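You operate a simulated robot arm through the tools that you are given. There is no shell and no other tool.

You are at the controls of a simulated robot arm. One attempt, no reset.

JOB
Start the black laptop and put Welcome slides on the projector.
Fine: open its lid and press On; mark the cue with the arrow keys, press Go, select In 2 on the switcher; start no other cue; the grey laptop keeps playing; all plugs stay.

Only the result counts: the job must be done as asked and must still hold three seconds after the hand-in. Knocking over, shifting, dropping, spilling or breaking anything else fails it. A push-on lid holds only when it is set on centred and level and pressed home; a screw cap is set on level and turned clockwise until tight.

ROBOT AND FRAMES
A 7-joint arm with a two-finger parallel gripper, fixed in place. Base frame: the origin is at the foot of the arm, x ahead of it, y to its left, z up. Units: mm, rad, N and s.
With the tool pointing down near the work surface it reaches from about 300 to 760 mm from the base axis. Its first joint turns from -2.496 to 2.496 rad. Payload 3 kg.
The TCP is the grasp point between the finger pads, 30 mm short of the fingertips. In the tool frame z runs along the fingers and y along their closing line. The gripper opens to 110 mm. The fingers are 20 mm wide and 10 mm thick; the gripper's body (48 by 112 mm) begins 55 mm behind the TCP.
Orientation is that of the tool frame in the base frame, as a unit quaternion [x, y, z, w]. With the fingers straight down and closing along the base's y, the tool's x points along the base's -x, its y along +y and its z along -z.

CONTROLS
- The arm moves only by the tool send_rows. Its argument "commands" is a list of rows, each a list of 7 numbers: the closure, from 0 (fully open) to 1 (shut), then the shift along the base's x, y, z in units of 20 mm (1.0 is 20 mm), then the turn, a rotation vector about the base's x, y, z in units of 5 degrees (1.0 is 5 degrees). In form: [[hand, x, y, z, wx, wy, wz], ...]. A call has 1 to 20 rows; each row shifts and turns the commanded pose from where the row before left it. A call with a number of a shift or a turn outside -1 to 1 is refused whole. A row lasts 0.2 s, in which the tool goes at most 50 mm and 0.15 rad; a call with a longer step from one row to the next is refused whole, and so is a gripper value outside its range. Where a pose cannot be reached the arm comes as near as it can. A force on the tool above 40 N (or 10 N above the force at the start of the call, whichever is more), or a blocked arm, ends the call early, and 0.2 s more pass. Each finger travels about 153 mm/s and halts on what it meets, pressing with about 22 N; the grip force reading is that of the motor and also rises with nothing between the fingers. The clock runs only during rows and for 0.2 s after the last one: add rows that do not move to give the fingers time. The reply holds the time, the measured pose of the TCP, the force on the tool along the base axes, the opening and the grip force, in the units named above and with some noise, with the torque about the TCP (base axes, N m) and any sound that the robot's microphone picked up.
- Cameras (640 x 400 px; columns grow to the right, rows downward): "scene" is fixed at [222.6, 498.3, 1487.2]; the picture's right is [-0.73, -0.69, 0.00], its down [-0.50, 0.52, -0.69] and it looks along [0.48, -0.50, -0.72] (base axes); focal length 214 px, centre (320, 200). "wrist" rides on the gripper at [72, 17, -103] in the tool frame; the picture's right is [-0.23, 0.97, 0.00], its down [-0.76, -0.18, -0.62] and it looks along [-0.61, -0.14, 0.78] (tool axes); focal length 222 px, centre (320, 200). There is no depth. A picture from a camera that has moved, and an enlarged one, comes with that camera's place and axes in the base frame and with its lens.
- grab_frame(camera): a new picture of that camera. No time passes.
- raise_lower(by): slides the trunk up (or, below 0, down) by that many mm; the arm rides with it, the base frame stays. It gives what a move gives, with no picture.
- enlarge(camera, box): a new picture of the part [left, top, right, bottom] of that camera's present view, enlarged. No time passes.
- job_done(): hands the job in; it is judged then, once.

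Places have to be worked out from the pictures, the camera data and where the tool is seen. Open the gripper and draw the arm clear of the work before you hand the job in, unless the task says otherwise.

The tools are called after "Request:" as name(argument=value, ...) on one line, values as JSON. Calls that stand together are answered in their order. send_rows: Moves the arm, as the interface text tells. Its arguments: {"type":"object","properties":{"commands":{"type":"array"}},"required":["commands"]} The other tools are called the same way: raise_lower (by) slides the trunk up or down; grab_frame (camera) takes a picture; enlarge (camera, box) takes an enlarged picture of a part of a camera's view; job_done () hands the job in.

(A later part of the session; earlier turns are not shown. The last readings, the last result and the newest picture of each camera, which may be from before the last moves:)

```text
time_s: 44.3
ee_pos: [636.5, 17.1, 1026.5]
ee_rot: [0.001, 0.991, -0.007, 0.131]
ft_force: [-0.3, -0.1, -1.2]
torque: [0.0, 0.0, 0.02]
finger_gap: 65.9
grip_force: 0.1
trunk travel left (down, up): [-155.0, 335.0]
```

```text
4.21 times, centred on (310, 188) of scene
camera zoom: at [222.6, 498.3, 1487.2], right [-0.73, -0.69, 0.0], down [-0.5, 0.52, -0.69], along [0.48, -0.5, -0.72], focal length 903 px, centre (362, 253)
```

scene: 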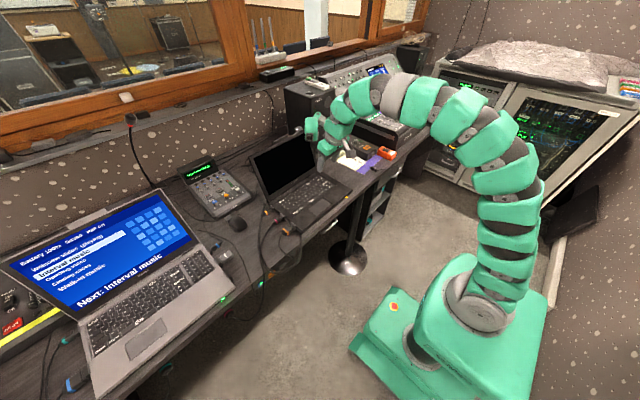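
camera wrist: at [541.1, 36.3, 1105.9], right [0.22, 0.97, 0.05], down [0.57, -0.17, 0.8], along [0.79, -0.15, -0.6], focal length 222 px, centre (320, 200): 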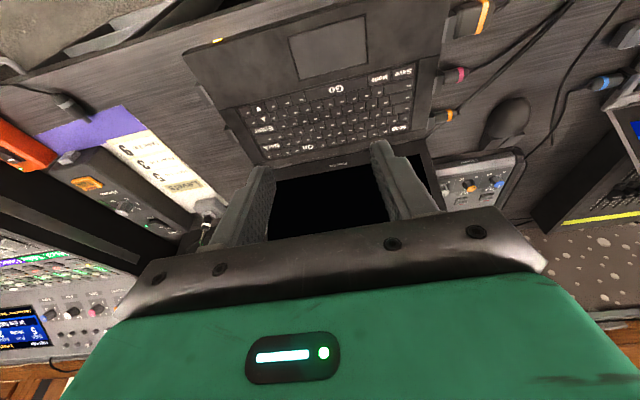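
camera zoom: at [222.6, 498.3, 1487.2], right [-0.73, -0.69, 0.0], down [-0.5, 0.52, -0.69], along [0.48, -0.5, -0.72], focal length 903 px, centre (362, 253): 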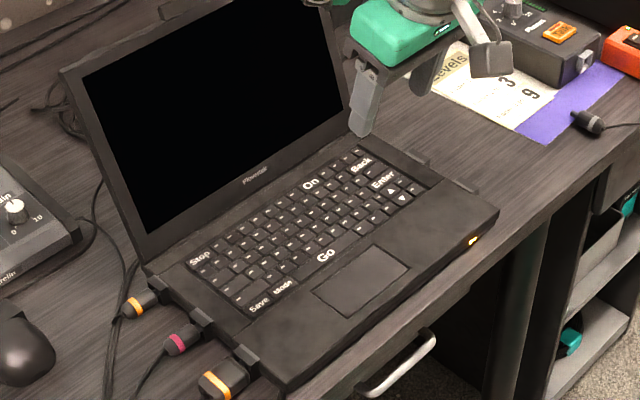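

All the keys are readable: On ≈(806,−26), Go ≈(711,39), ▲ ≈(730,−85), ▼ ≈(713,−84). I close the fingers, pitch the tool to 40° forward and roll it 15° so a single corner does the pressing, then approach above On.

Request:
send_rows(commands=[[1, 0, 0, 0, 0, -1, 0], [1, 0, 0, 0, 0, -1, 0], [1, 0, 0, 0, 0, -1, 0], [1, 0, 0, 0, 0, -1, 0], [1, 0, 0, 0, 0, -1, 0], [1, 0, 0, 0, 1, 0, 0], [1, 0, 0, 0, 1, 0, 0], [1, 0, 0, 0, 1, 0, 0], [1, 0.9, -0.3, -0.9, 0, 0, 0], [1, 0.9, -0.3, -0.9, 0, 0, 0], [1, 0.9, -0.3, -0.9, 0, 0, 0], [1, 0.9, -0.3, -0.9, 0, 0, 0], [1, 0.9, -0.3, -0.9, 0, 0, 0], [1, 0.9, -0.3, -0.9, 0, 0, 0], [1, 0.9, -0.15, -0.9, 0, 0, 0]])

Request:
grab_frame(camera="wrist")

Request:
enlarge(camera="scene", box=[260, 120, 360, 220])

```text
time_s: 47.5
ee_pos: [761.2, -23.2, 899.6]
ee_rot: [0.047, 0.932, 0.117, 0.339]
ft_force: [0.2, -0.2, 0.9]
torque: [0.0, 0.01, -0.01]
finger_gap: 0.0
grip_force: 21.6
trunk travel left (down, up): [-155.0, 335.0]
```

```text
taken
camera wrist: at [640.6, -13.1, 934.2], right [0.18, 0.9, 0.38], down [0.18, -0.41, 0.89], along [0.97, -0.1, -0.24], focal length 222 px, centre (320, 200)
```

wrist: 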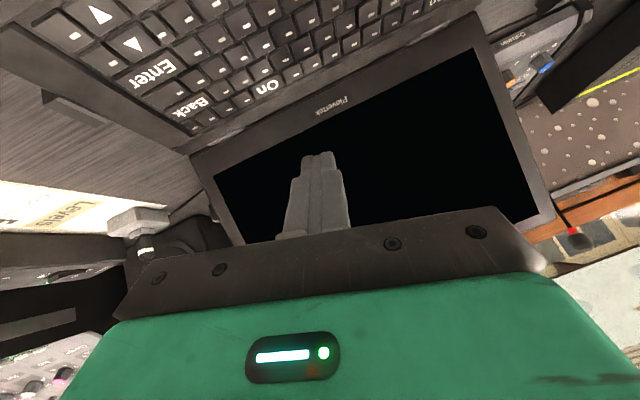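

```text
4.00 times, centred on (310, 170) of scene
camera zoom: at [222.6, 498.3, 1487.2], right [-0.73, -0.69, 0.0], down [-0.5, 0.52, -0.69], along [0.48, -0.5, -0.72], focal length 858 px, centre (360, 320)
```

zoom: 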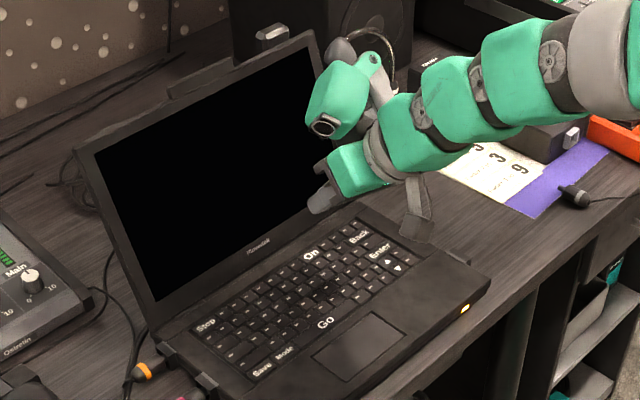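

Request:
enlarge(camera="wrist", box=[190, 40, 350, 200])

```text
2.50 times, centred on (270, 120) of wrist
camera zoom: at [640.6, -13.1, 934.2], right [0.18, 0.9, 0.38], down [0.18, -0.41, 0.89], along [0.97, -0.1, -0.24], focal length 555 px, centre (445, 400)
```

zoom: 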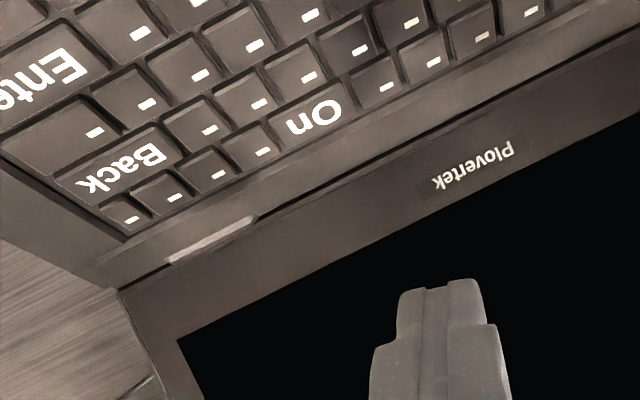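

The fingertip projection matches my tool model, with the lowest corner at about TCP+(12,−4,−29). The closer view puts On at ≈(802,−31). I descend to just above it and re-check.

Request:
send_rows(commands=[[1, 0.36, -0.05, -0.9, 0, 0, 0], [1, 0.36, -0.05, -0.9, 0, 0, 0], [1, 0.36, -0.05, -0.9, 0, 0, 0], [1, 0.36, -0.05, -0.9, 0, 0, 0]])

Request:
enlarge(camera="wrist", box=[240, 80, 400, 200])

Request:
enlarge(camera="scene", box=[290, 150, 350, 210])

```text
time_s: 48.5
ee_pos: [793.8, -28.0, 828.0]
ee_rot: [0.047, 0.931, 0.116, 0.341]
ft_force: [-0.8, -0.3, 0.5]
torque: [0.01, 0.02, 0.01]
finger_gap: 0.1
grip_force: 22.6
trunk travel left (down, up): [-155.0, 335.0]
```

```text
3.33 times, centred on (320, 140) of wrist
camera zoom: at [670.9, -17.4, 862.6], right [0.18, 0.91, 0.38], down [0.18, -0.41, 0.89], along [0.97, -0.1, -0.24], focal length 740 px, centre (320, 400)
```

zoom: 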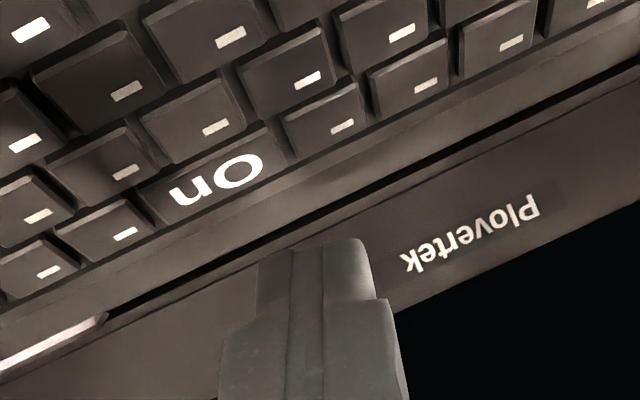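

```text
6.67 times, centred on (320, 180) of scene
camera zoom: at [222.6, 498.3, 1487.2], right [-0.73, -0.69, 0.0], down [-0.5, 0.52, -0.69], along [0.48, -0.5, -0.72], focal length 1430 px, centre (320, 333)
```

zoom: 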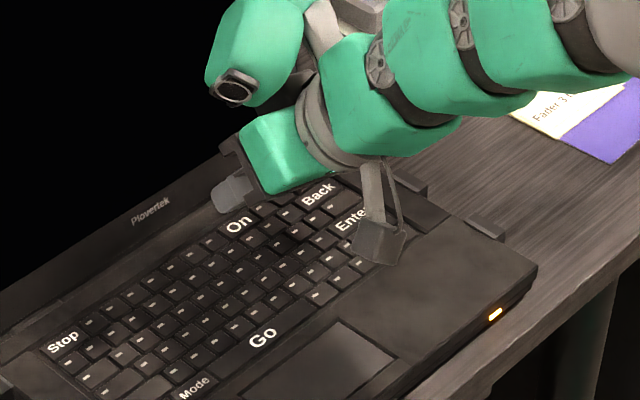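

On's centre re-computes to ≈(802–806, −32) and the corner is lined up with it. I lower about 14 mm, then look.

Request:
send_rows(commands=[[1, 0, 0, -0.35, 0, 0, 0], [1, 0, 0, -0.35, 0, 0, 0]])

Request:
enlarge(camera="wrist", box=[240, 80, 400, 200])

```text
time_s: 49.1
ee_pos: [791.6, -26.6, 811.8]
ee_rot: [0.048, 0.932, 0.116, 0.34]
ft_force: [0.7, -0.1, -0.7]
torque: [0.02, 0.0, -0.01]
finger_gap: 0.0
grip_force: 22.0
trunk travel left (down, up): [-155.0, 335.0]
```

```text
3.33 times, centred on (320, 140) of wrist
camera zoom: at [670.8, -17.0, 847.7], right [0.18, 0.91, 0.38], down [0.18, -0.41, 0.89], along [0.97, -0.1, -0.24], focal length 740 px, centre (320, 400)
```

zoom: 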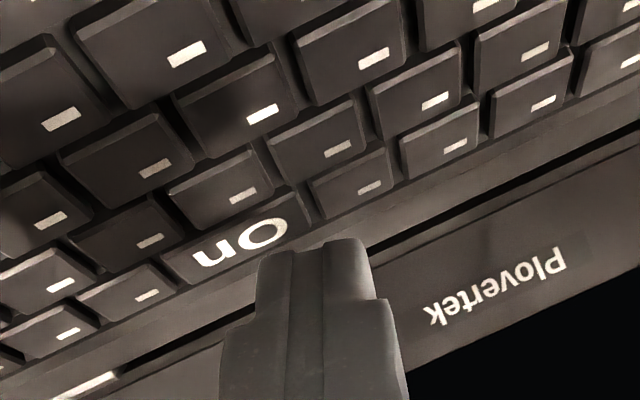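

The corner is about to meet the On key near its centre. I press in 2 mm steps.

Request:
send_rows(commands=[[1, 0, 0, -0.1, 0, 0, 0], [1, 0, 0, -0.1, 0, 0, 0]])

Request:
enlarge(camera="wrist", box=[240, 80, 400, 200])

```text
time_s: 49.7
ee_pos: [791.9, -26.7, 808.4]
ee_rot: [0.048, 0.932, 0.115, 0.34]
ft_force: [0.0, -0.4, -0.3]
torque: [0.01, 0.02, -0.01]
finger_gap: 0.0
grip_force: 21.9
trunk travel left (down, up): [-155.0, 335.0]
```

```text
3.33 times, centred on (320, 140) of wrist
camera zoom: at [670.4, -17.3, 844.1], right [0.18, 0.91, 0.38], down [0.18, -0.41, 0.89], along [0.97, -0.1, -0.24], focal length 740 px, centre (320, 400)
```

zoom: 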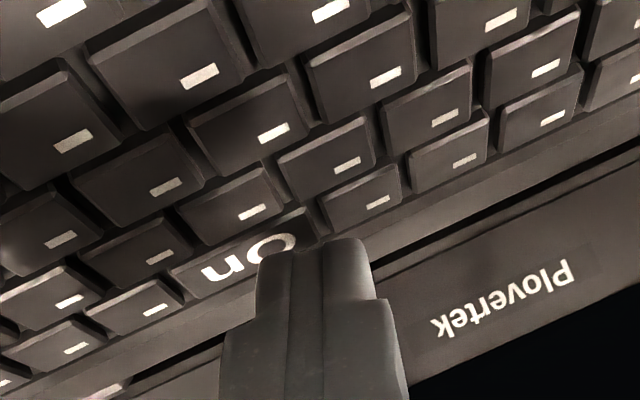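

Request:
send_rows(commands=[[1, 0, 0, -0.1, 0, 0, 0], [1, 0, 0, -0.1, 0, 0, 0]])

Request:
enlarge(camera="wrist", box=[240, 80, 400, 200])

Request:
grab_frame(camera="scene")

```text
time_s: 50.3
ee_pos: [792.0, -27.7, 805.6]
ee_rot: [0.048, 0.932, 0.116, 0.34]
ft_force: [0.3, 0.7, 1.8]
torque: [0.06, -0.02, 0.01]
finger_gap: 0.0
grip_force: 22.1
trunk travel left (down, up): [-155.0, 335.0]
heard: click
```

```text
3.33 times, centred on (320, 140) of wrist
camera zoom: at [671.0, -17.5, 840.0], right [0.18, 0.91, 0.38], down [0.18, -0.41, 0.89], along [0.97, -0.09, -0.24], focal length 740 px, centre (320, 400)
```

zoom: 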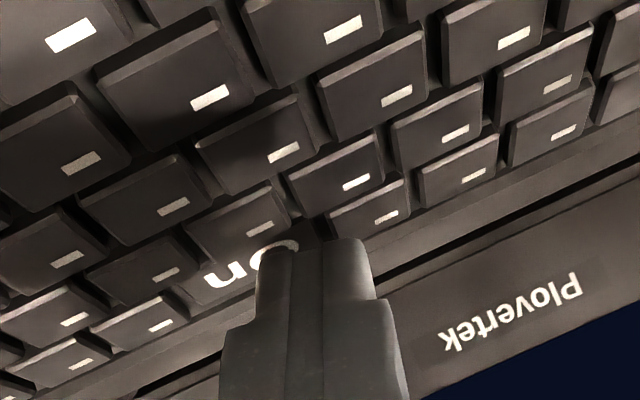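

```text
taken
```

scene: 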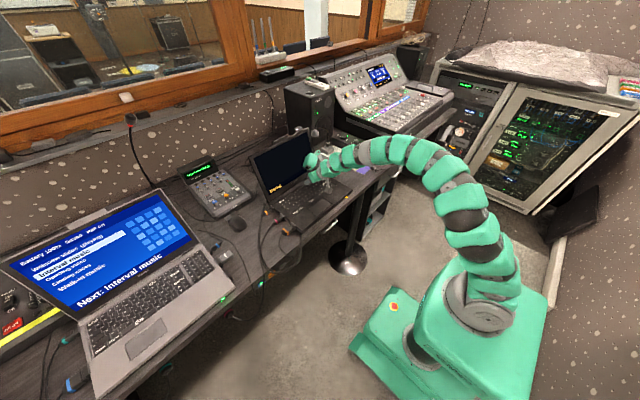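

I heard a click and the screen is lighting up. I lift straight off and check the screen.

Request:
send_rows(commands=[[1, 0, 0, 0.5, 0, 0, 0], [1, -0.2, 0, 1, 0, 0, 0], [1, -0.5, 0, 1, 0, 0, 0], [1, -1, 0, 1, 0, 0, 0], [1, -1, 0, 0.5, 0, 0, 0], [1, -1, 0, 0, 0, 0, 0], [1, 0, 0, 0, 0, 0, 0], [1, 0, 0, 0, 0, 0, 0]])

Request:
enlarge(camera="scene", box=[235, 120, 355, 230])

Request:
grab_frame(camera="wrist")

```text
time_s: 52.1
ee_pos: [718.3, -29.9, 886.4]
ee_rot: [0.048, 0.932, 0.116, 0.341]
ft_force: [0.0, 0.5, -0.1]
torque: [-0.01, 0.0, 0.0]
finger_gap: 0.0
grip_force: 21.9
trunk travel left (down, up): [-155.0, 335.0]
```

```text
3.64 times, centred on (295, 175) of scene
camera zoom: at [222.6, 498.3, 1487.2], right [-0.73, -0.69, 0.0], down [-0.5, 0.52, -0.69], along [0.48, -0.5, -0.72], focal length 780 px, centre (411, 291)
```

zoom: 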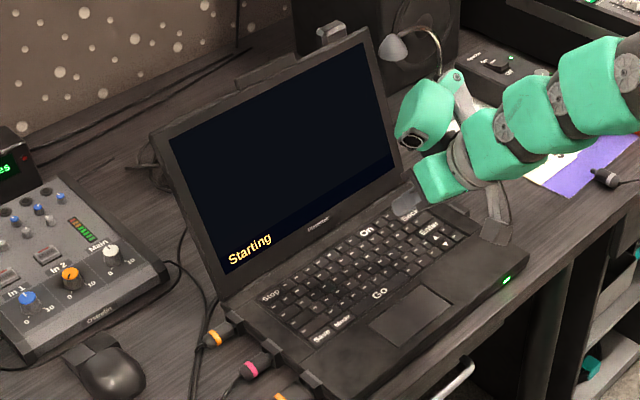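

```text
taken
camera wrist: at [597.7, -19.6, 921.0], right [0.18, 0.9, 0.38], down [0.18, -0.41, 0.89], along [0.97, -0.1, -0.24], focal length 222 px, centre (320, 200)
```

wrist: 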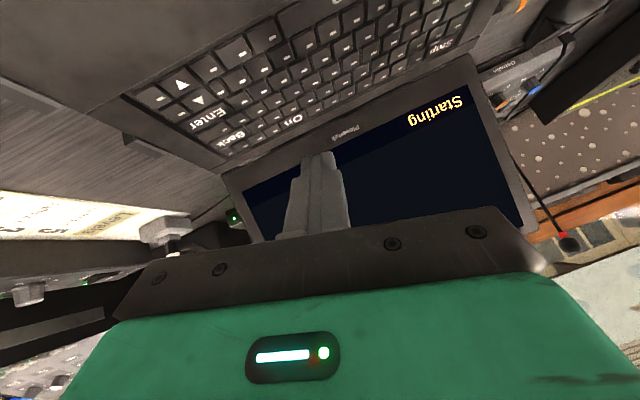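

It says "Starting". While it boots I move over toward the arrow keys.

Request:
send_rows(commands=[[1, -0.2, -0.7, 0, 0, 0, 0], [1, -0.2, -0.7, 0, 0, 0, 0], [1, -0.2, -0.7, -0.3, 0, 0, 0], [1, -0.2, -0.7, -0.3, 0, 0, 0], [1, 0, 0, -0.3, 0, 0, 0], [1, 0, 0, 0, 0, 0, 0], [1, 0, 0, 0, 0, 0, 0], [1, 0, 0, 0, 0, 0, 0], [1, 0, 0, 0, 0, 0, 0], [1, 0, 0, 0, 0, 0, 0], [1, 0, 0, 0, 0, 0, 0], [1, 0, 0, 0, 0, 0, 0]])

Request:
enlarge(camera="scene", box=[235, 120, 355, 230])

Request:
enlarge(camera="wrist", box=[130, 0, 430, 200])

```text
time_s: 54.7
ee_pos: [703.7, -83.9, 866.4]
ee_rot: [0.048, 0.932, 0.117, 0.34]
ft_force: [1.0, -0.4, 0.4]
torque: [0.0, -0.01, -0.02]
finger_gap: 0.0
grip_force: 22.1
trunk travel left (down, up): [-155.0, 335.0]
```

```text
3.64 times, centred on (295, 175) of scene
camera zoom: at [222.6, 498.3, 1487.2], right [-0.73, -0.69, 0.0], down [-0.5, 0.52, -0.69], along [0.48, -0.5, -0.72], focal length 780 px, centre (411, 291)
```

zoom: 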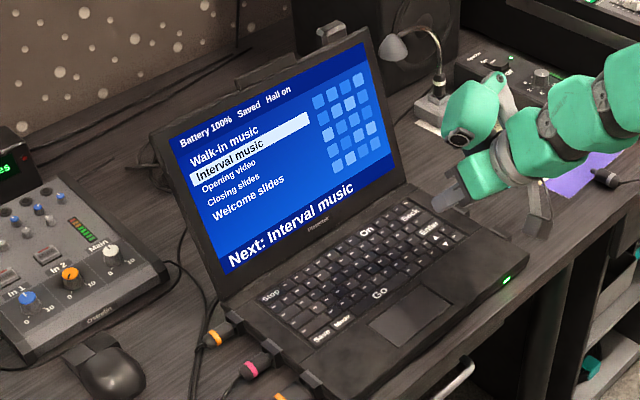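

```text
2.00 times, centred on (280, 100) of wrist
camera zoom: at [581.6, -75.0, 901.9], right [0.18, 0.9, 0.38], down [0.18, -0.41, 0.89], along [0.97, -0.1, -0.24], focal length 444 px, centre (400, 400)
```

zoom: 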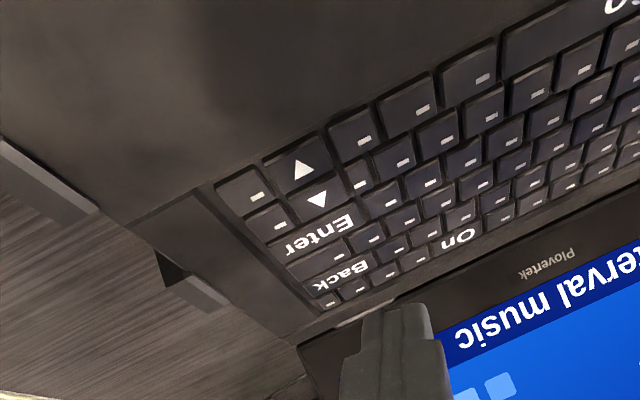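

Booted: list shows Walk-in music, Interval music (marked), Opening video, Closing slides, Welcome slides. I need ▼ three times, and ▼ (front row) is at ≈(712,−88). I lower over it and check.

Request:
send_rows(commands=[[1, -0.1, 0, -0.8, 0, 0, 0], [1, 0, 0, -0.8, 0, 0, 0], [1, 0, 0, -0.8, 0, 0, 0]])

Request:
enlarge(camera="wrist", box=[240, 80, 400, 200])

```text
time_s: 55.5
ee_pos: [701.6, -82.6, 820.1]
ee_rot: [0.048, 0.932, 0.116, 0.341]
ft_force: [0.0, -0.1, -0.2]
torque: [0.0, -0.02, -0.02]
finger_gap: 0.2
grip_force: 22.3
trunk travel left (down, up): [-155.0, 335.0]
```

```text
3.33 times, centred on (320, 140) of wrist
camera zoom: at [580.0, -73.3, 855.1], right [0.18, 0.91, 0.38], down [0.18, -0.41, 0.89], along [0.97, -0.1, -0.24], focal length 740 px, centre (320, 400)
```

zoom: 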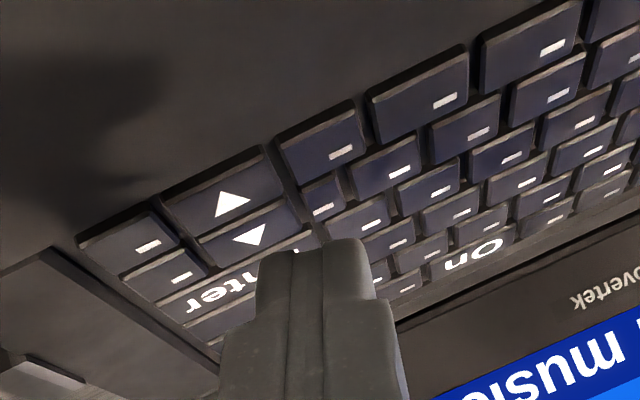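

Compared with the On press geometry, the contact would land slightly toward ▲, so I shift back 3.5 mm and lower to just above the key.

Request:
send_rows(commands=[[1, -0.17, -0.02, 0, 0, 0, 0], [1, 0, 0, -0.3, 0, 0, 0], [1, 0, 0, -0.25, 0, 0, 0]])

Request:
enlarge(camera="wrist", box=[240, 80, 400, 200])

```text
time_s: 56.3
ee_pos: [697.3, -83.1, 808.2]
ee_rot: [0.047, 0.932, 0.118, 0.34]
ft_force: [0.4, -0.2, -0.1]
torque: [-0.01, 0.0, 0.0]
finger_gap: 0.0
grip_force: 22.0
trunk travel left (down, up): [-155.0, 335.0]
```

```text
3.33 times, centred on (320, 140) of wrist
camera zoom: at [575.4, -73.1, 843.3], right [0.18, 0.9, 0.38], down [0.18, -0.41, 0.89], along [0.97, -0.1, -0.24], focal length 740 px, centre (320, 400)
```

zoom: 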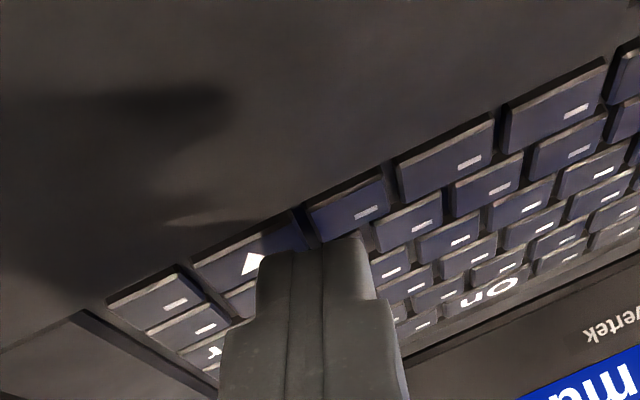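

The left corner sits over the ▼ glyph. I press in small steps until it clicks.

Request:
send_rows(commands=[[1, 0, 0, -0.08, 0, 0, 0], [1, 0, 0, -0.07, 0, 0, 0]])

Request:
enlarge(camera="scene", box=[235, 120, 355, 230])

```text
time_s: 56.9
ee_pos: [696.8, -83.3, 804.8]
ee_rot: [0.048, 0.932, 0.117, 0.34]
ft_force: [1.6, 0.2, 0.6]
torque: [0.0, -0.03, -0.03]
finger_gap: 0.0
grip_force: 21.2
trunk travel left (down, up): [-155.0, 335.0]
heard: click
```

```text
3.64 times, centred on (295, 175) of scene
camera zoom: at [222.6, 498.3, 1487.2], right [-0.73, -0.69, 0.0], down [-0.5, 0.52, -0.69], along [0.48, -0.5, -0.72], focal length 780 px, centre (411, 291)
```

zoom: 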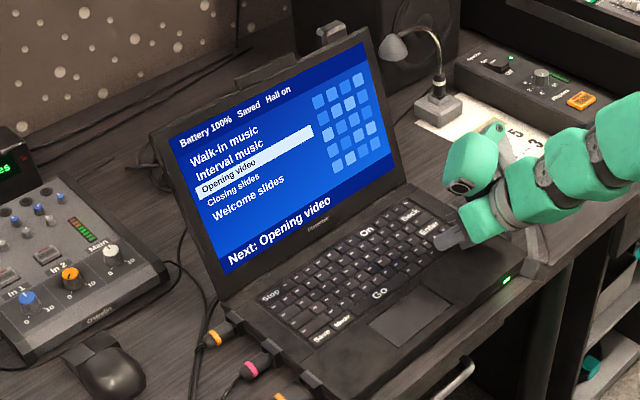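

The mark moved to Opening video. I release the key, then press ▼ once more.

Request:
send_rows(commands=[[1, 0, 0, 0.3, 0, 0, 0], [1, 0, 0, 0, 0, 0, 0], [1, 0, 0, -0.15, 0, 0, 0], [1, 0, 0, -0.15, 0, 0, 0]])

Request:
enlarge(camera="scene", box=[235, 120, 355, 230])

```text
time_s: 57.9
ee_pos: [698.1, -83.5, 806.5]
ee_rot: [0.049, 0.932, 0.116, 0.34]
ft_force: [-0.6, -0.7, 0.8]
torque: [0.04, -0.01, 0.02]
finger_gap: 0.1
grip_force: 22.4
trunk travel left (down, up): [-155.0, 335.0]
heard: click
```

```text
3.64 times, centred on (295, 175) of scene
camera zoom: at [222.6, 498.3, 1487.2], right [-0.73, -0.69, 0.0], down [-0.5, 0.52, -0.69], along [0.48, -0.5, -0.72], focal length 780 px, centre (411, 291)
```

zoom: 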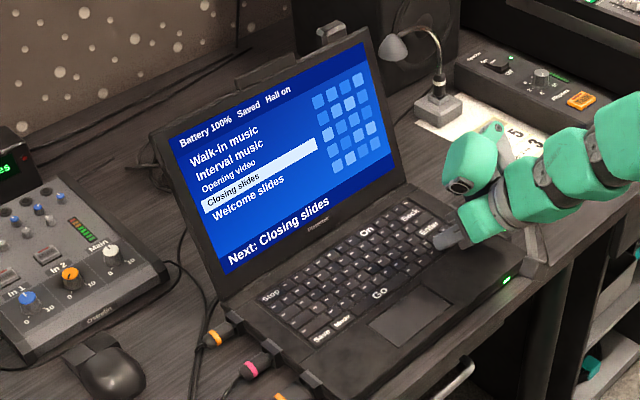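

Now Closing slides is marked. One more identical press.

Request:
send_rows(commands=[[1, 0, 0, 0.3, 0, 0, 0], [1, 0, 0, 0, 0, 0, 0], [1, 0, 0, -0.15, 0, 0, 0], [1, 0, 0, -0.15, 0, 0, 0]])

Request:
enlarge(camera="scene", box=[235, 120, 355, 230])

```text
time_s: 58.9
ee_pos: [698.4, -83.1, 804.6]
ee_rot: [0.048, 0.932, 0.116, 0.34]
ft_force: [0.8, -0.5, 1.7]
torque: [-0.04, -0.05, -0.01]
finger_gap: 0.2
grip_force: 21.7
trunk travel left (down, up): [-155.0, 335.0]
heard: click
```

```text
3.64 times, centred on (295, 175) of scene
camera zoom: at [222.6, 498.3, 1487.2], right [-0.73, -0.69, 0.0], down [-0.5, 0.52, -0.69], along [0.48, -0.5, -0.72], focal length 780 px, centre (411, 291)
```

zoom: 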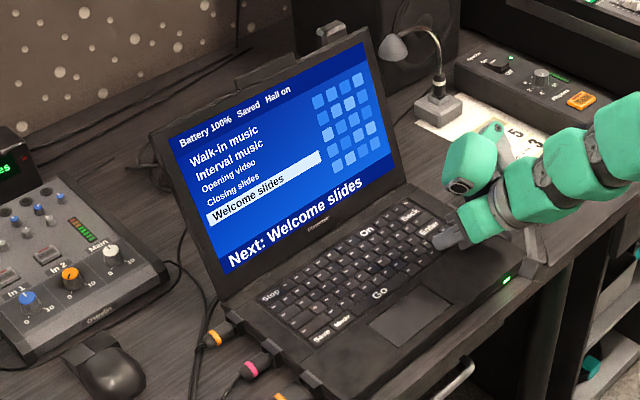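

Welcome slides is marked. I lift and move over to Go at about (709, 35).

Request:
send_rows(commands=[[1, 0, 0, 0.7, 0, 0, 0], [1, 0, 0, 0.8, 0, 0, 0], [1, 0, 1, 0, 0, 0, 0], [1, 0, 1, 0, 0, 0, 0], [1, 0, 1, 0, 0, 0, 0], [1, 0, 1, 0, 0, 0, 0], [1, 0, 1, 0, 0, 0, 0], [1, 0, 1, -0.3, 0, 0, 0], [1, 0, 0, -0.4, 0, 0, 0]])

Request:
enlarge(camera="wrist", box=[240, 80, 400, 200])

Request:
enlarge(camera="scene", box=[235, 120, 355, 230])

```text
time_s: 60.9
ee_pos: [698.6, 35.9, 822.5]
ee_rot: [0.049, 0.932, 0.116, 0.341]
ft_force: [0.7, 0.1, 0.8]
torque: [-0.02, 0.03, 0.01]
finger_gap: 0.2
grip_force: 22.4
trunk travel left (down, up): [-155.0, 335.0]
```

```text
3.33 times, centred on (320, 140) of wrist
camera zoom: at [577.2, 45.4, 857.2], right [0.18, 0.9, 0.38], down [0.18, -0.42, 0.89], along [0.97, -0.1, -0.24], focal length 740 px, centre (320, 400)
```

zoom: 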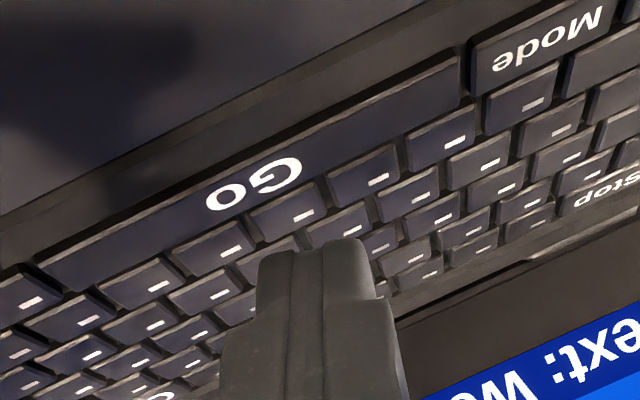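

```text
3.64 times, centred on (295, 175) of scene
camera zoom: at [222.6, 498.3, 1487.2], right [-0.73, -0.69, 0.0], down [-0.5, 0.52, -0.69], along [0.48, -0.5, -0.72], focal length 780 px, centre (411, 291)
```

zoom: 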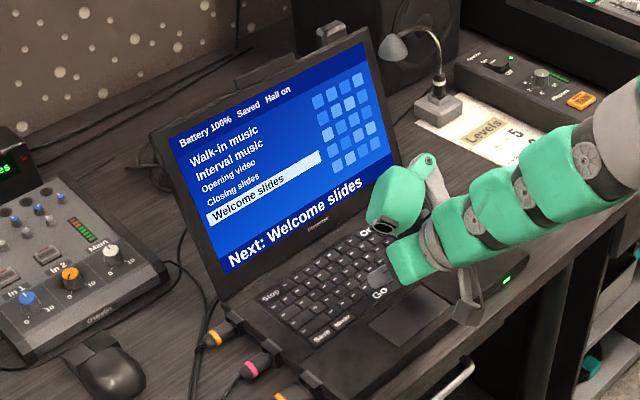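

The corner is aligned with the long Go key (same image geometry as the On press). I lower and press.

Request:
send_rows(commands=[[1, -0.05, 0, -0.35, 0, 0, 0], [1, 0, 0, -0.3, 0, 0, 0]])

Request:
enlarge(camera="wrist", box=[240, 80, 400, 200])

```text
time_s: 61.5
ee_pos: [696.0, 35.6, 807.4]
ee_rot: [0.047, 0.932, 0.117, 0.34]
ft_force: [1.1, 0.3, 1.1]
torque: [-0.03, -0.01, -0.02]
finger_gap: 0.0
grip_force: 22.1
trunk travel left (down, up): [-155.0, 335.0]
```

```text
3.33 times, centred on (320, 140) of wrist
camera zoom: at [574.3, 45.7, 842.0], right [0.18, 0.9, 0.38], down [0.18, -0.41, 0.89], along [0.97, -0.1, -0.24], focal length 740 px, centre (320, 400)
```

zoom: 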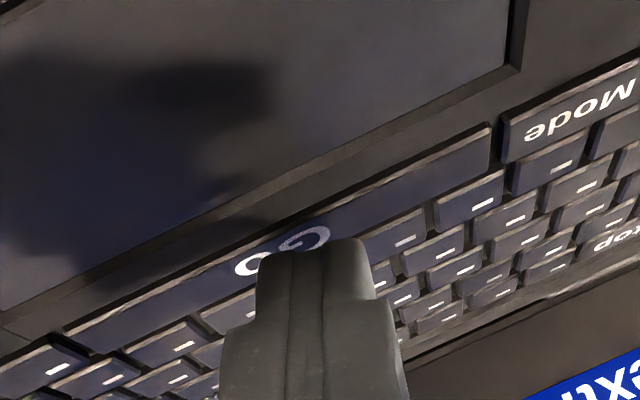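

Request:
send_rows(commands=[[1, 0, 0, -0.1, 0, 0, 0], [1, 0, 0, -0.05, 0, 0, 0]])

Request:
enlarge(camera="scene", box=[235, 120, 355, 230])

```text
time_s: 62.1
ee_pos: [696.3, 37.1, 805.0]
ee_rot: [0.047, 0.932, 0.117, 0.341]
ft_force: [0.9, -1.6, 2.8]
torque: [-0.06, -0.01, 0.0]
finger_gap: 0.0
grip_force: 22.1
trunk travel left (down, up): [-155.0, 335.0]
heard: click
```

```text
3.64 times, centred on (295, 175) of scene
camera zoom: at [222.6, 498.3, 1487.2], right [-0.73, -0.69, 0.0], down [-0.5, 0.52, -0.69], along [0.48, -0.5, -0.72], focal length 780 px, centre (411, 291)
```

zoom: 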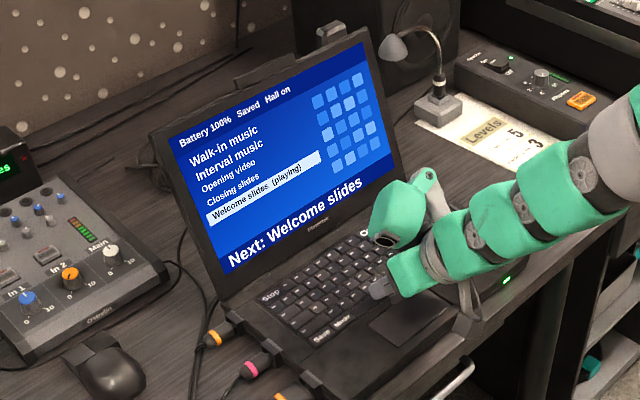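

"Welcome slides (playing)" now shows on the black laptop. I lift off, unroll, yaw toward the switcher (bearing about 16°), and move left and up before reaching forward.

Request:
send_rows(commands=[[1, 0, 0, 0.7, 0, 0, 0], [1, 0, 0, 1, 0, 0, 0], [1, 0, 0, 1, 0, 0, 0], [1, 0, 0, 1, 0, 0, 0], [1, 0, 1, 1, -1, 0, 0], [1, 0, 1, 1, -1, 0, 0], [1, 0, 1, 1, -1, 0, 0], [1, 0, 1, 0.5, 0, 0, 1], [1, 0, 1, 0, 0, 0, 1], [1, 0, 1, 0, 0, 0, 1], [1, 0, 1, 0, 0, 0, 0], [1, 0, 1, 0, 0, 0, 0], [1, 0, 1, 0, 0, 0, 0], [1, 0, 1, 0, 0, 0, 0], [1, 0, 1, 0, 0, 0, 0]])

Request:
grab_frame(camera="wrist")

Request:
grab_frame(camera="scene")

```text
time_s: 65.3
ee_pos: [696.2, 259.7, 950.2]
ee_rot: [-0.12, 0.931, 0.039, 0.341]
ft_force: [-0.1, -0.5, -0.5]
torque: [0.03, 0.01, 0.0]
finger_gap: 0.0
grip_force: 21.5
trunk travel left (down, up): [-155.0, 335.0]
```

```text
taken
camera wrist: at [573.9, 245.1, 980.7], right [-0.07, 0.99, 0.14], down [0.22, -0.12, 0.97], along [0.97, 0.1, -0.2], focal length 222 px, centre (320, 200)
```

wrist: 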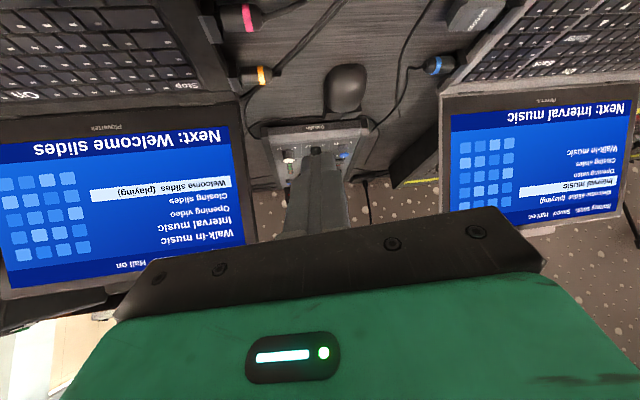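

```text
taken
```

scene: 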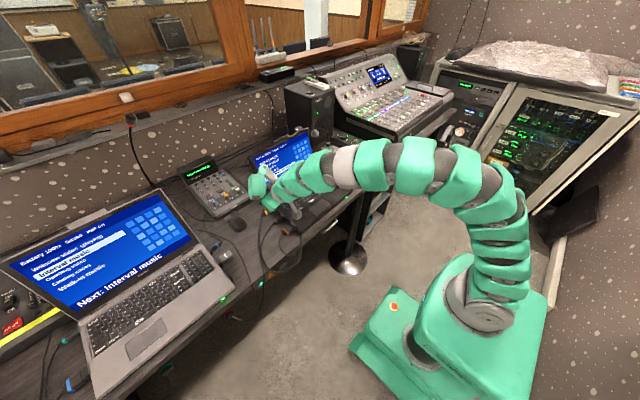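

Both laptops show Welcome slides playing. I reach forward between the two lids at z≈950, watching the reach limit.

Request:
send_rows(commands=[[1, 1, 0.1, 0, 0, 0, 0], [1, 1, 0.1, 0, 0, 0, 0], [1, 1, 0.1, 0, 0, 0, 0], [1, 1, 0.1, 0, 0, 0, 0], [1, 1, 0.1, 0, 0, 0, 0], [1, 1, 0.1, 0, 0, 0, 0], [1, 1, 0.1, 0, 0, 0, 0], [1, 1, 0.1, 0, 0, 0, 0], [1, 1, 0.1, 0, 0, 0, 0], [1, 1, 0.1, 0, 0, 0, 0]])

Request:
grab_frame(camera="wrist")

Request:
grab_frame(camera="scene")

```text
time_s: 67.5
ee_pos: [875.6, 273.7, 948.5]
ee_rot: [-0.12, 0.931, 0.04, 0.341]
ft_force: [-0.2, 0.0, -0.5]
torque: [-0.02, 0.01, -0.01]
finger_gap: 0.1
grip_force: 21.9
out of reach, approached as far as the arm can: row 10
trunk travel left (down, up): [-155.0, 335.0]
```

```text
taken
camera wrist: at [752.8, 259.8, 979.4], right [-0.07, 0.99, 0.14], down [0.22, -0.12, 0.97], along [0.97, 0.1, -0.2], focal length 222 px, centre (320, 200)
```

wrist: 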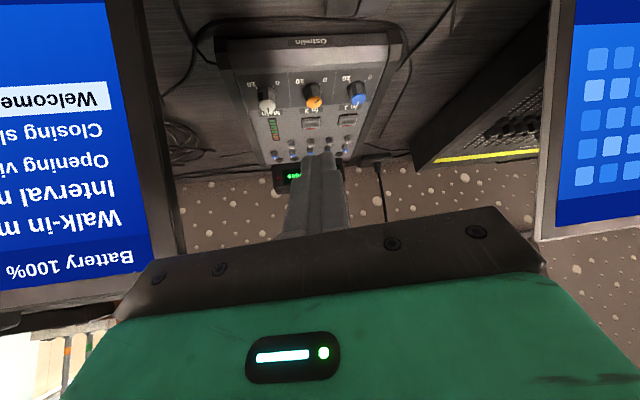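

```text
taken
```

scene: 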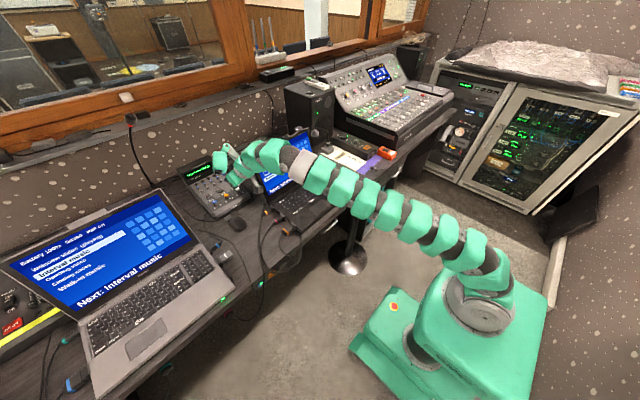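

The 40° pitch is at its reach limit here (radius ≈917), while In 2 is at radius ≈1098. I pitch the tool further toward horizontal to gain reach and test how far it gets at this safe height.

Request:
send_rows(commands=[[1, 0, 0, 0, 0.26, -0.96, 0], [1, 0, 0, 0, 0.26, -0.96, 0], [1, 0, 0, 0, 0.26, -0.96, 0], [1, 0, 0, 0, 0.26, -0.96, 0], [1, 0.96, 0.26, 0, 0, 0, 0], [1, 0.96, 0.26, 0, 0, 0, 0], [1, 0.96, 0.26, 0, 0, 0, 0], [1, 0.96, 0.26, 0, 0, 0, 0], [1, 0.96, 0.26, 0, 0, 0, 0]])

Request:
grab_frame(camera="wrist")

Request:
grab_frame(camera="scene")

```text
time_s: 69.5
ee_pos: [944.4, 292.2, 950.3]
ee_rot: [-0.109, 0.858, 0.06, 0.498]
ft_force: [1.0, -0.1, -0.4]
torque: [-0.01, 0.03, -0.04]
finger_gap: 0.0
grip_force: 22.2
out of reach, approached as far as the arm can: row 8, 9
trunk travel left (down, up): [-155.0, 335.0]
```

```text
taken
camera wrist: at [818.9, 278.0, 938.0], right [-0.13, 0.97, 0.19], down [-0.11, -0.21, 0.97], along [0.98, 0.11, 0.14], focal length 222 px, centre (320, 200)
```

wrist: 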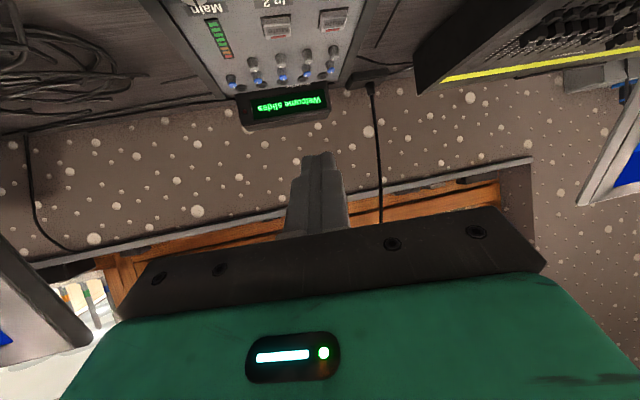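

```text
taken
```

scene: 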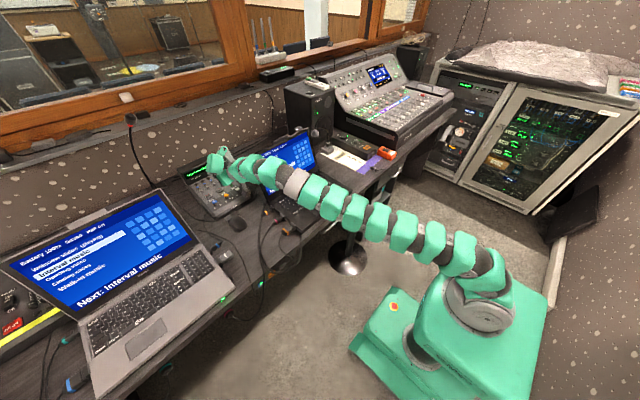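

The limit data suggest a shoulder near z≈900, a wrist reach of about 795, and a 250 mm wrist-to-TCP length. That makes In 2 borderline, so I measure the true maximum with the tool horizontal at z≈930, well above the switcher.

Request:
send_rows(commands=[[1, 0, 0, -0.2, 0.26, -0.96, 0], [1, 0, 0, -0.2, 0.26, -0.96, 0], [1, 0, 0, -0.2, 0.26, -0.96, 0], [1, 0, 0, -0.2, 0.26, -0.96, 0], [1, 0, 0, -0.2, 0.26, -0.96, 0], [1, 0, 0, 0, 0.26, -0.96, 0], [1, 0.5, 0.15, 0, 0, 0, 0], [1, 0.5, 0.15, 0, 0, 0, 0], [1, 0.5, 0.15, 0, 0, 0, 0], [1, 0.5, 0.15, 0, 0, 0, 0], [1, 0.5, 0.15, 0, 0, 0, 0], [1, 0.5, 0.15, 0, 0, 0, 0], [1, 0.5, 0.15, 0, 0, 0, 0]])

Request:
grab_frame(camera="scene")

```text
time_s: 72.3
ee_pos: [988.8, 301.9, 930.5]
ee_rot: [-0.087, 0.702, 0.088, 0.701]
ft_force: [-0.2, 0.6, 0.5]
torque: [-0.03, -0.02, 0.0]
finger_gap: 0.0
grip_force: 22.3
out of reach, approached as far as the arm can: row 11, 12, 13
trunk travel left (down, up): [-155.0, 335.0]
```

```text
taken
```

scene: 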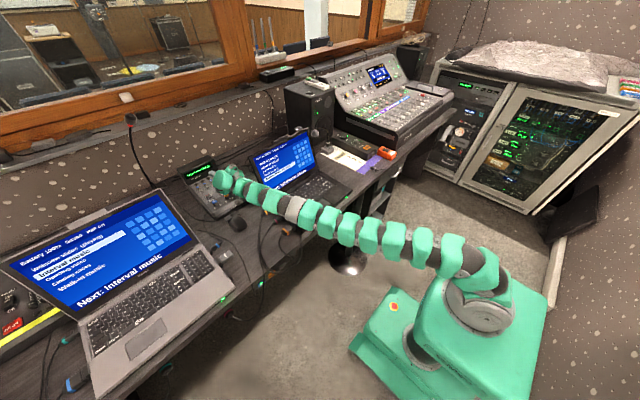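

Maximum radius with the tool horizontal is ≈1034 at the TCP, about 1064 at the tips. I take a wrist view from here to pin down In 2's position precisely.

Request:
grab_frame(camera="wrist")

Request:
enlarge(camera="scene", box=[160, 140, 280, 230])

```text
taken
camera wrist: at [884.9, 293.9, 858.2], right [-0.24, 0.94, 0.23], down [-0.56, -0.33, 0.76], along [0.79, 0.05, 0.6], focal length 222 px, centre (320, 200)
```

wrist: 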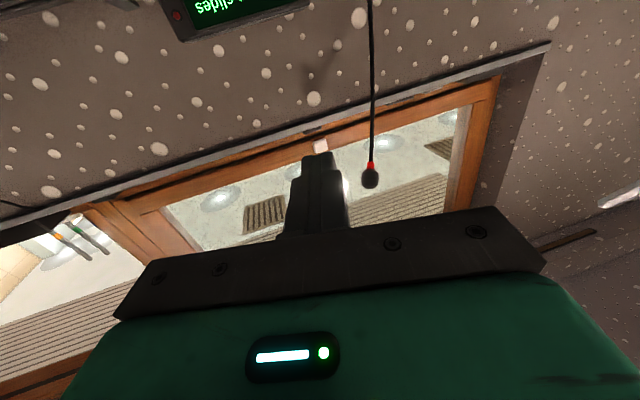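

```text
4.44 times, centred on (220, 185) of scene
camera zoom: at [222.6, 498.3, 1487.2], right [-0.73, -0.69, 0.0], down [-0.5, 0.52, -0.69], along [0.48, -0.5, -0.72], focal length 953 px, centre (764, 267)
```

zoom: 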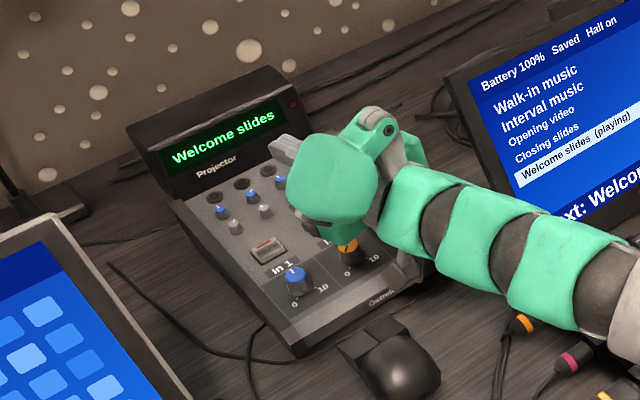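

The tool can't reach In 2 in the current stance, so I need certainty about the switcher's layout. I draw back a bit to view it with both cameras at high zoom.

Request:
send_rows(commands=[[1, -1, -0.25, 0.5, -0.26, 0.96, 0], [1, -1, -0.25, 0.5, -0.26, 0.96, 0], [1, -1, -0.25, 0.5, -0.26, 0.96, 0], [1, -1, -0.25, 0.5, -0.26, 0.96, 0], [1, -1, -0.25, 0.5, -0.26, 0.96, 0], [1, -1, -0.25, 0.5, -0.26, 0.96, 0], [1, -0.5, 0, 0.5, -0.26, 0.96, 0], [1, 0, 0, 0.5, -0.26, 0.96, 0], [1, 0, 0, 0.5, -0.26, 0.96, 0]])

Request:
grab_frame(camera="wrist")

Request:
enlarge(camera="wrist", box=[200, 10, 440, 190])

Request:
enlarge(camera="scene", box=[170, 145, 260, 225])

```text
time_s: 74.3
ee_pos: [857.5, 273.1, 1022.9]
ee_rot: [-0.117, 0.916, 0.044, 0.38]
ft_force: [0.5, -0.6, 0.6]
torque: [0.06, 0.04, 0.04]
finger_gap: 0.0
grip_force: 22.1
trunk travel left (down, up): [-155.0, 335.0]
```

```text
taken
camera wrist: at [732.7, 258.8, 1042.9], right [-0.09, 0.98, 0.15], down [0.14, -0.14, 0.98], along [0.99, 0.11, -0.12], focal length 222 px, centre (320, 200)
```

wrist: 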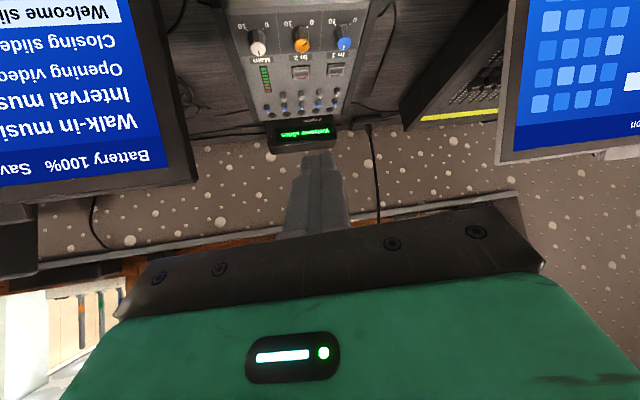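

```text
2.22 times, centred on (320, 100) of wrist
camera zoom: at [732.7, 258.8, 1042.9], right [-0.09, 0.98, 0.15], down [0.14, -0.14, 0.98], along [0.99, 0.11, -0.12], focal length 494 px, centre (320, 422)
```

zoom: 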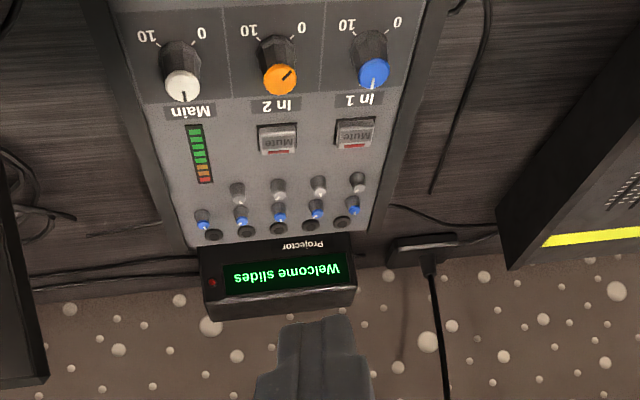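

```text
5.00 times, centred on (215, 185) of scene
camera zoom: at [222.6, 498.3, 1487.2], right [-0.73, -0.69, 0.0], down [-0.5, 0.52, -0.69], along [0.48, -0.5, -0.72], focal length 1072 px, centre (845, 275)
```

zoom: 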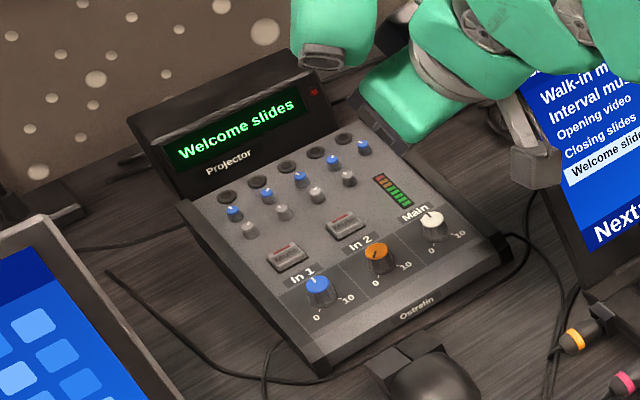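

Those buttons are "Mute" on an audio mixer, so this is not the switcher (good that I checked). I scan the rest of the scene for the actual switcher.

Request:
enlarge(camera="scene", box=[300, 110, 420, 185])

Request:
enlarge(camera="scene", box=[230, 40, 350, 120])

Request:
enlarge(camera="scene", box=[0, 260, 120, 400])

Request:
enlarge(camera="scene", box=[330, 50, 470, 140])

Request:
enlarge(camera="scene", box=[190, 230, 320, 330])

Request:
enlarge(camera="scene", box=[420, 60, 600, 200])

```text
5.33 times, centred on (360, 148) of scene
camera zoom: at [222.6, 498.3, 1487.2], right [-0.73, -0.69, 0.0], down [-0.5, 0.52, -0.69], along [0.48, -0.5, -0.72], focal length 1144 px, centre (107, 480)
```

zoom: 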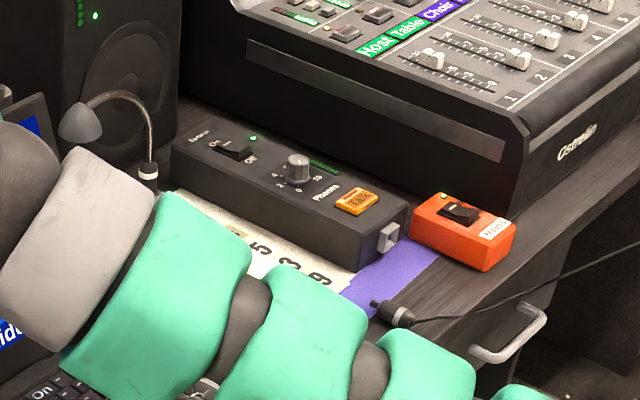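

```text
5.00 times, centred on (290, 80) of scene
camera zoom: at [222.6, 498.3, 1487.2], right [-0.73, -0.69, 0.0], down [-0.5, 0.52, -0.69], along [0.48, -0.5, -0.72], focal length 1072 px, centre (470, 800)
```

zoom: 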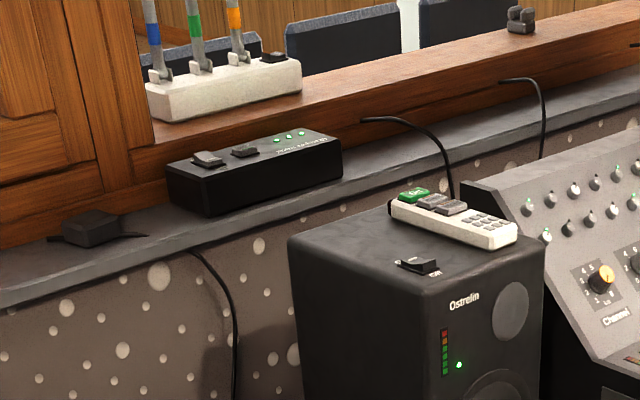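

```text
2.86 times, centred on (60, 330) of scene
camera zoom: at [222.6, 498.3, 1487.2], right [-0.73, -0.69, 0.0], down [-0.5, 0.52, -0.69], along [0.48, -0.5, -0.72], focal length 613 px, centre (1063, -171)
```

zoom: 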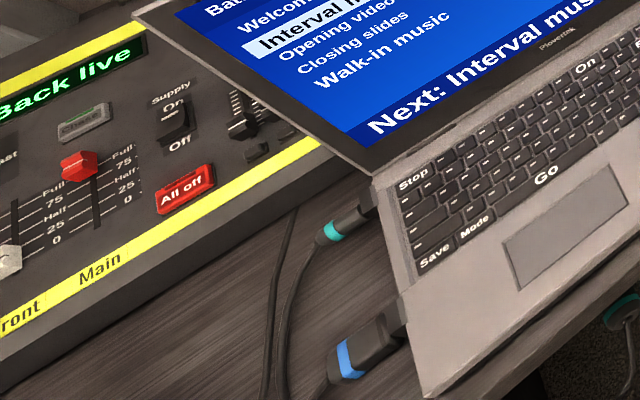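

```text
4.44 times, centred on (400, 95) of scene
camera zoom: at [222.6, 498.3, 1487.2], right [-0.73, -0.69, 0.0], down [-0.5, 0.52, -0.69], along [0.48, -0.5, -0.72], focal length 953 px, centre (-36, 667)
```

zoom: 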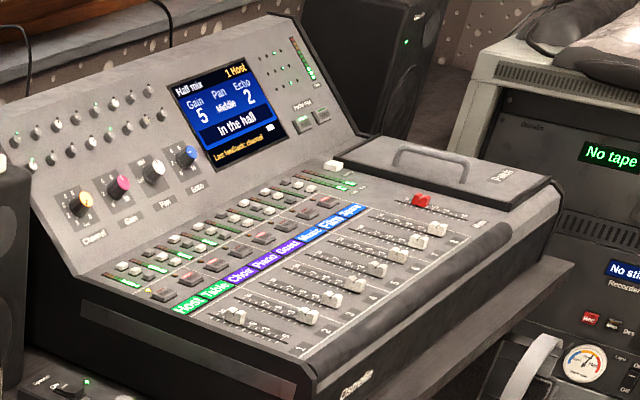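

```text
4.00 times, centred on (255, 280) of scene
camera zoom: at [222.6, 498.3, 1487.2], right [-0.73, -0.69, 0.0], down [-0.5, 0.52, -0.69], along [0.48, -0.5, -0.72], focal length 858 px, centre (580, -120)
```

zoom: 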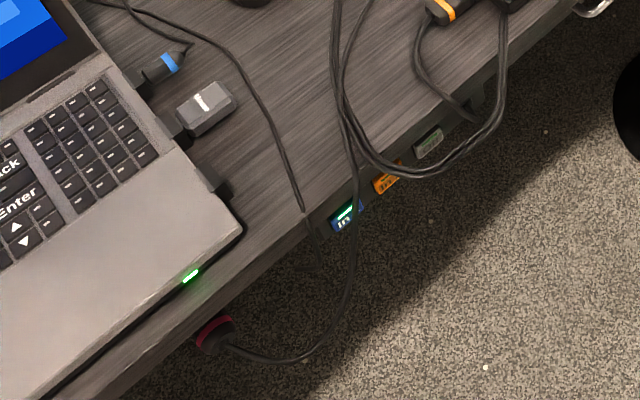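

```text
2.86 times, centred on (510, 130) of scene
camera zoom: at [222.6, 498.3, 1487.2], right [-0.73, -0.69, 0.0], down [-0.5, 0.52, -0.69], along [0.48, -0.5, -0.72], focal length 613 px, centre (-223, 400)
```

zoom: 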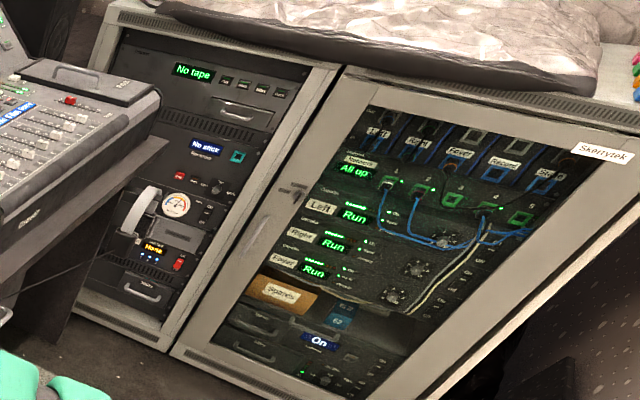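

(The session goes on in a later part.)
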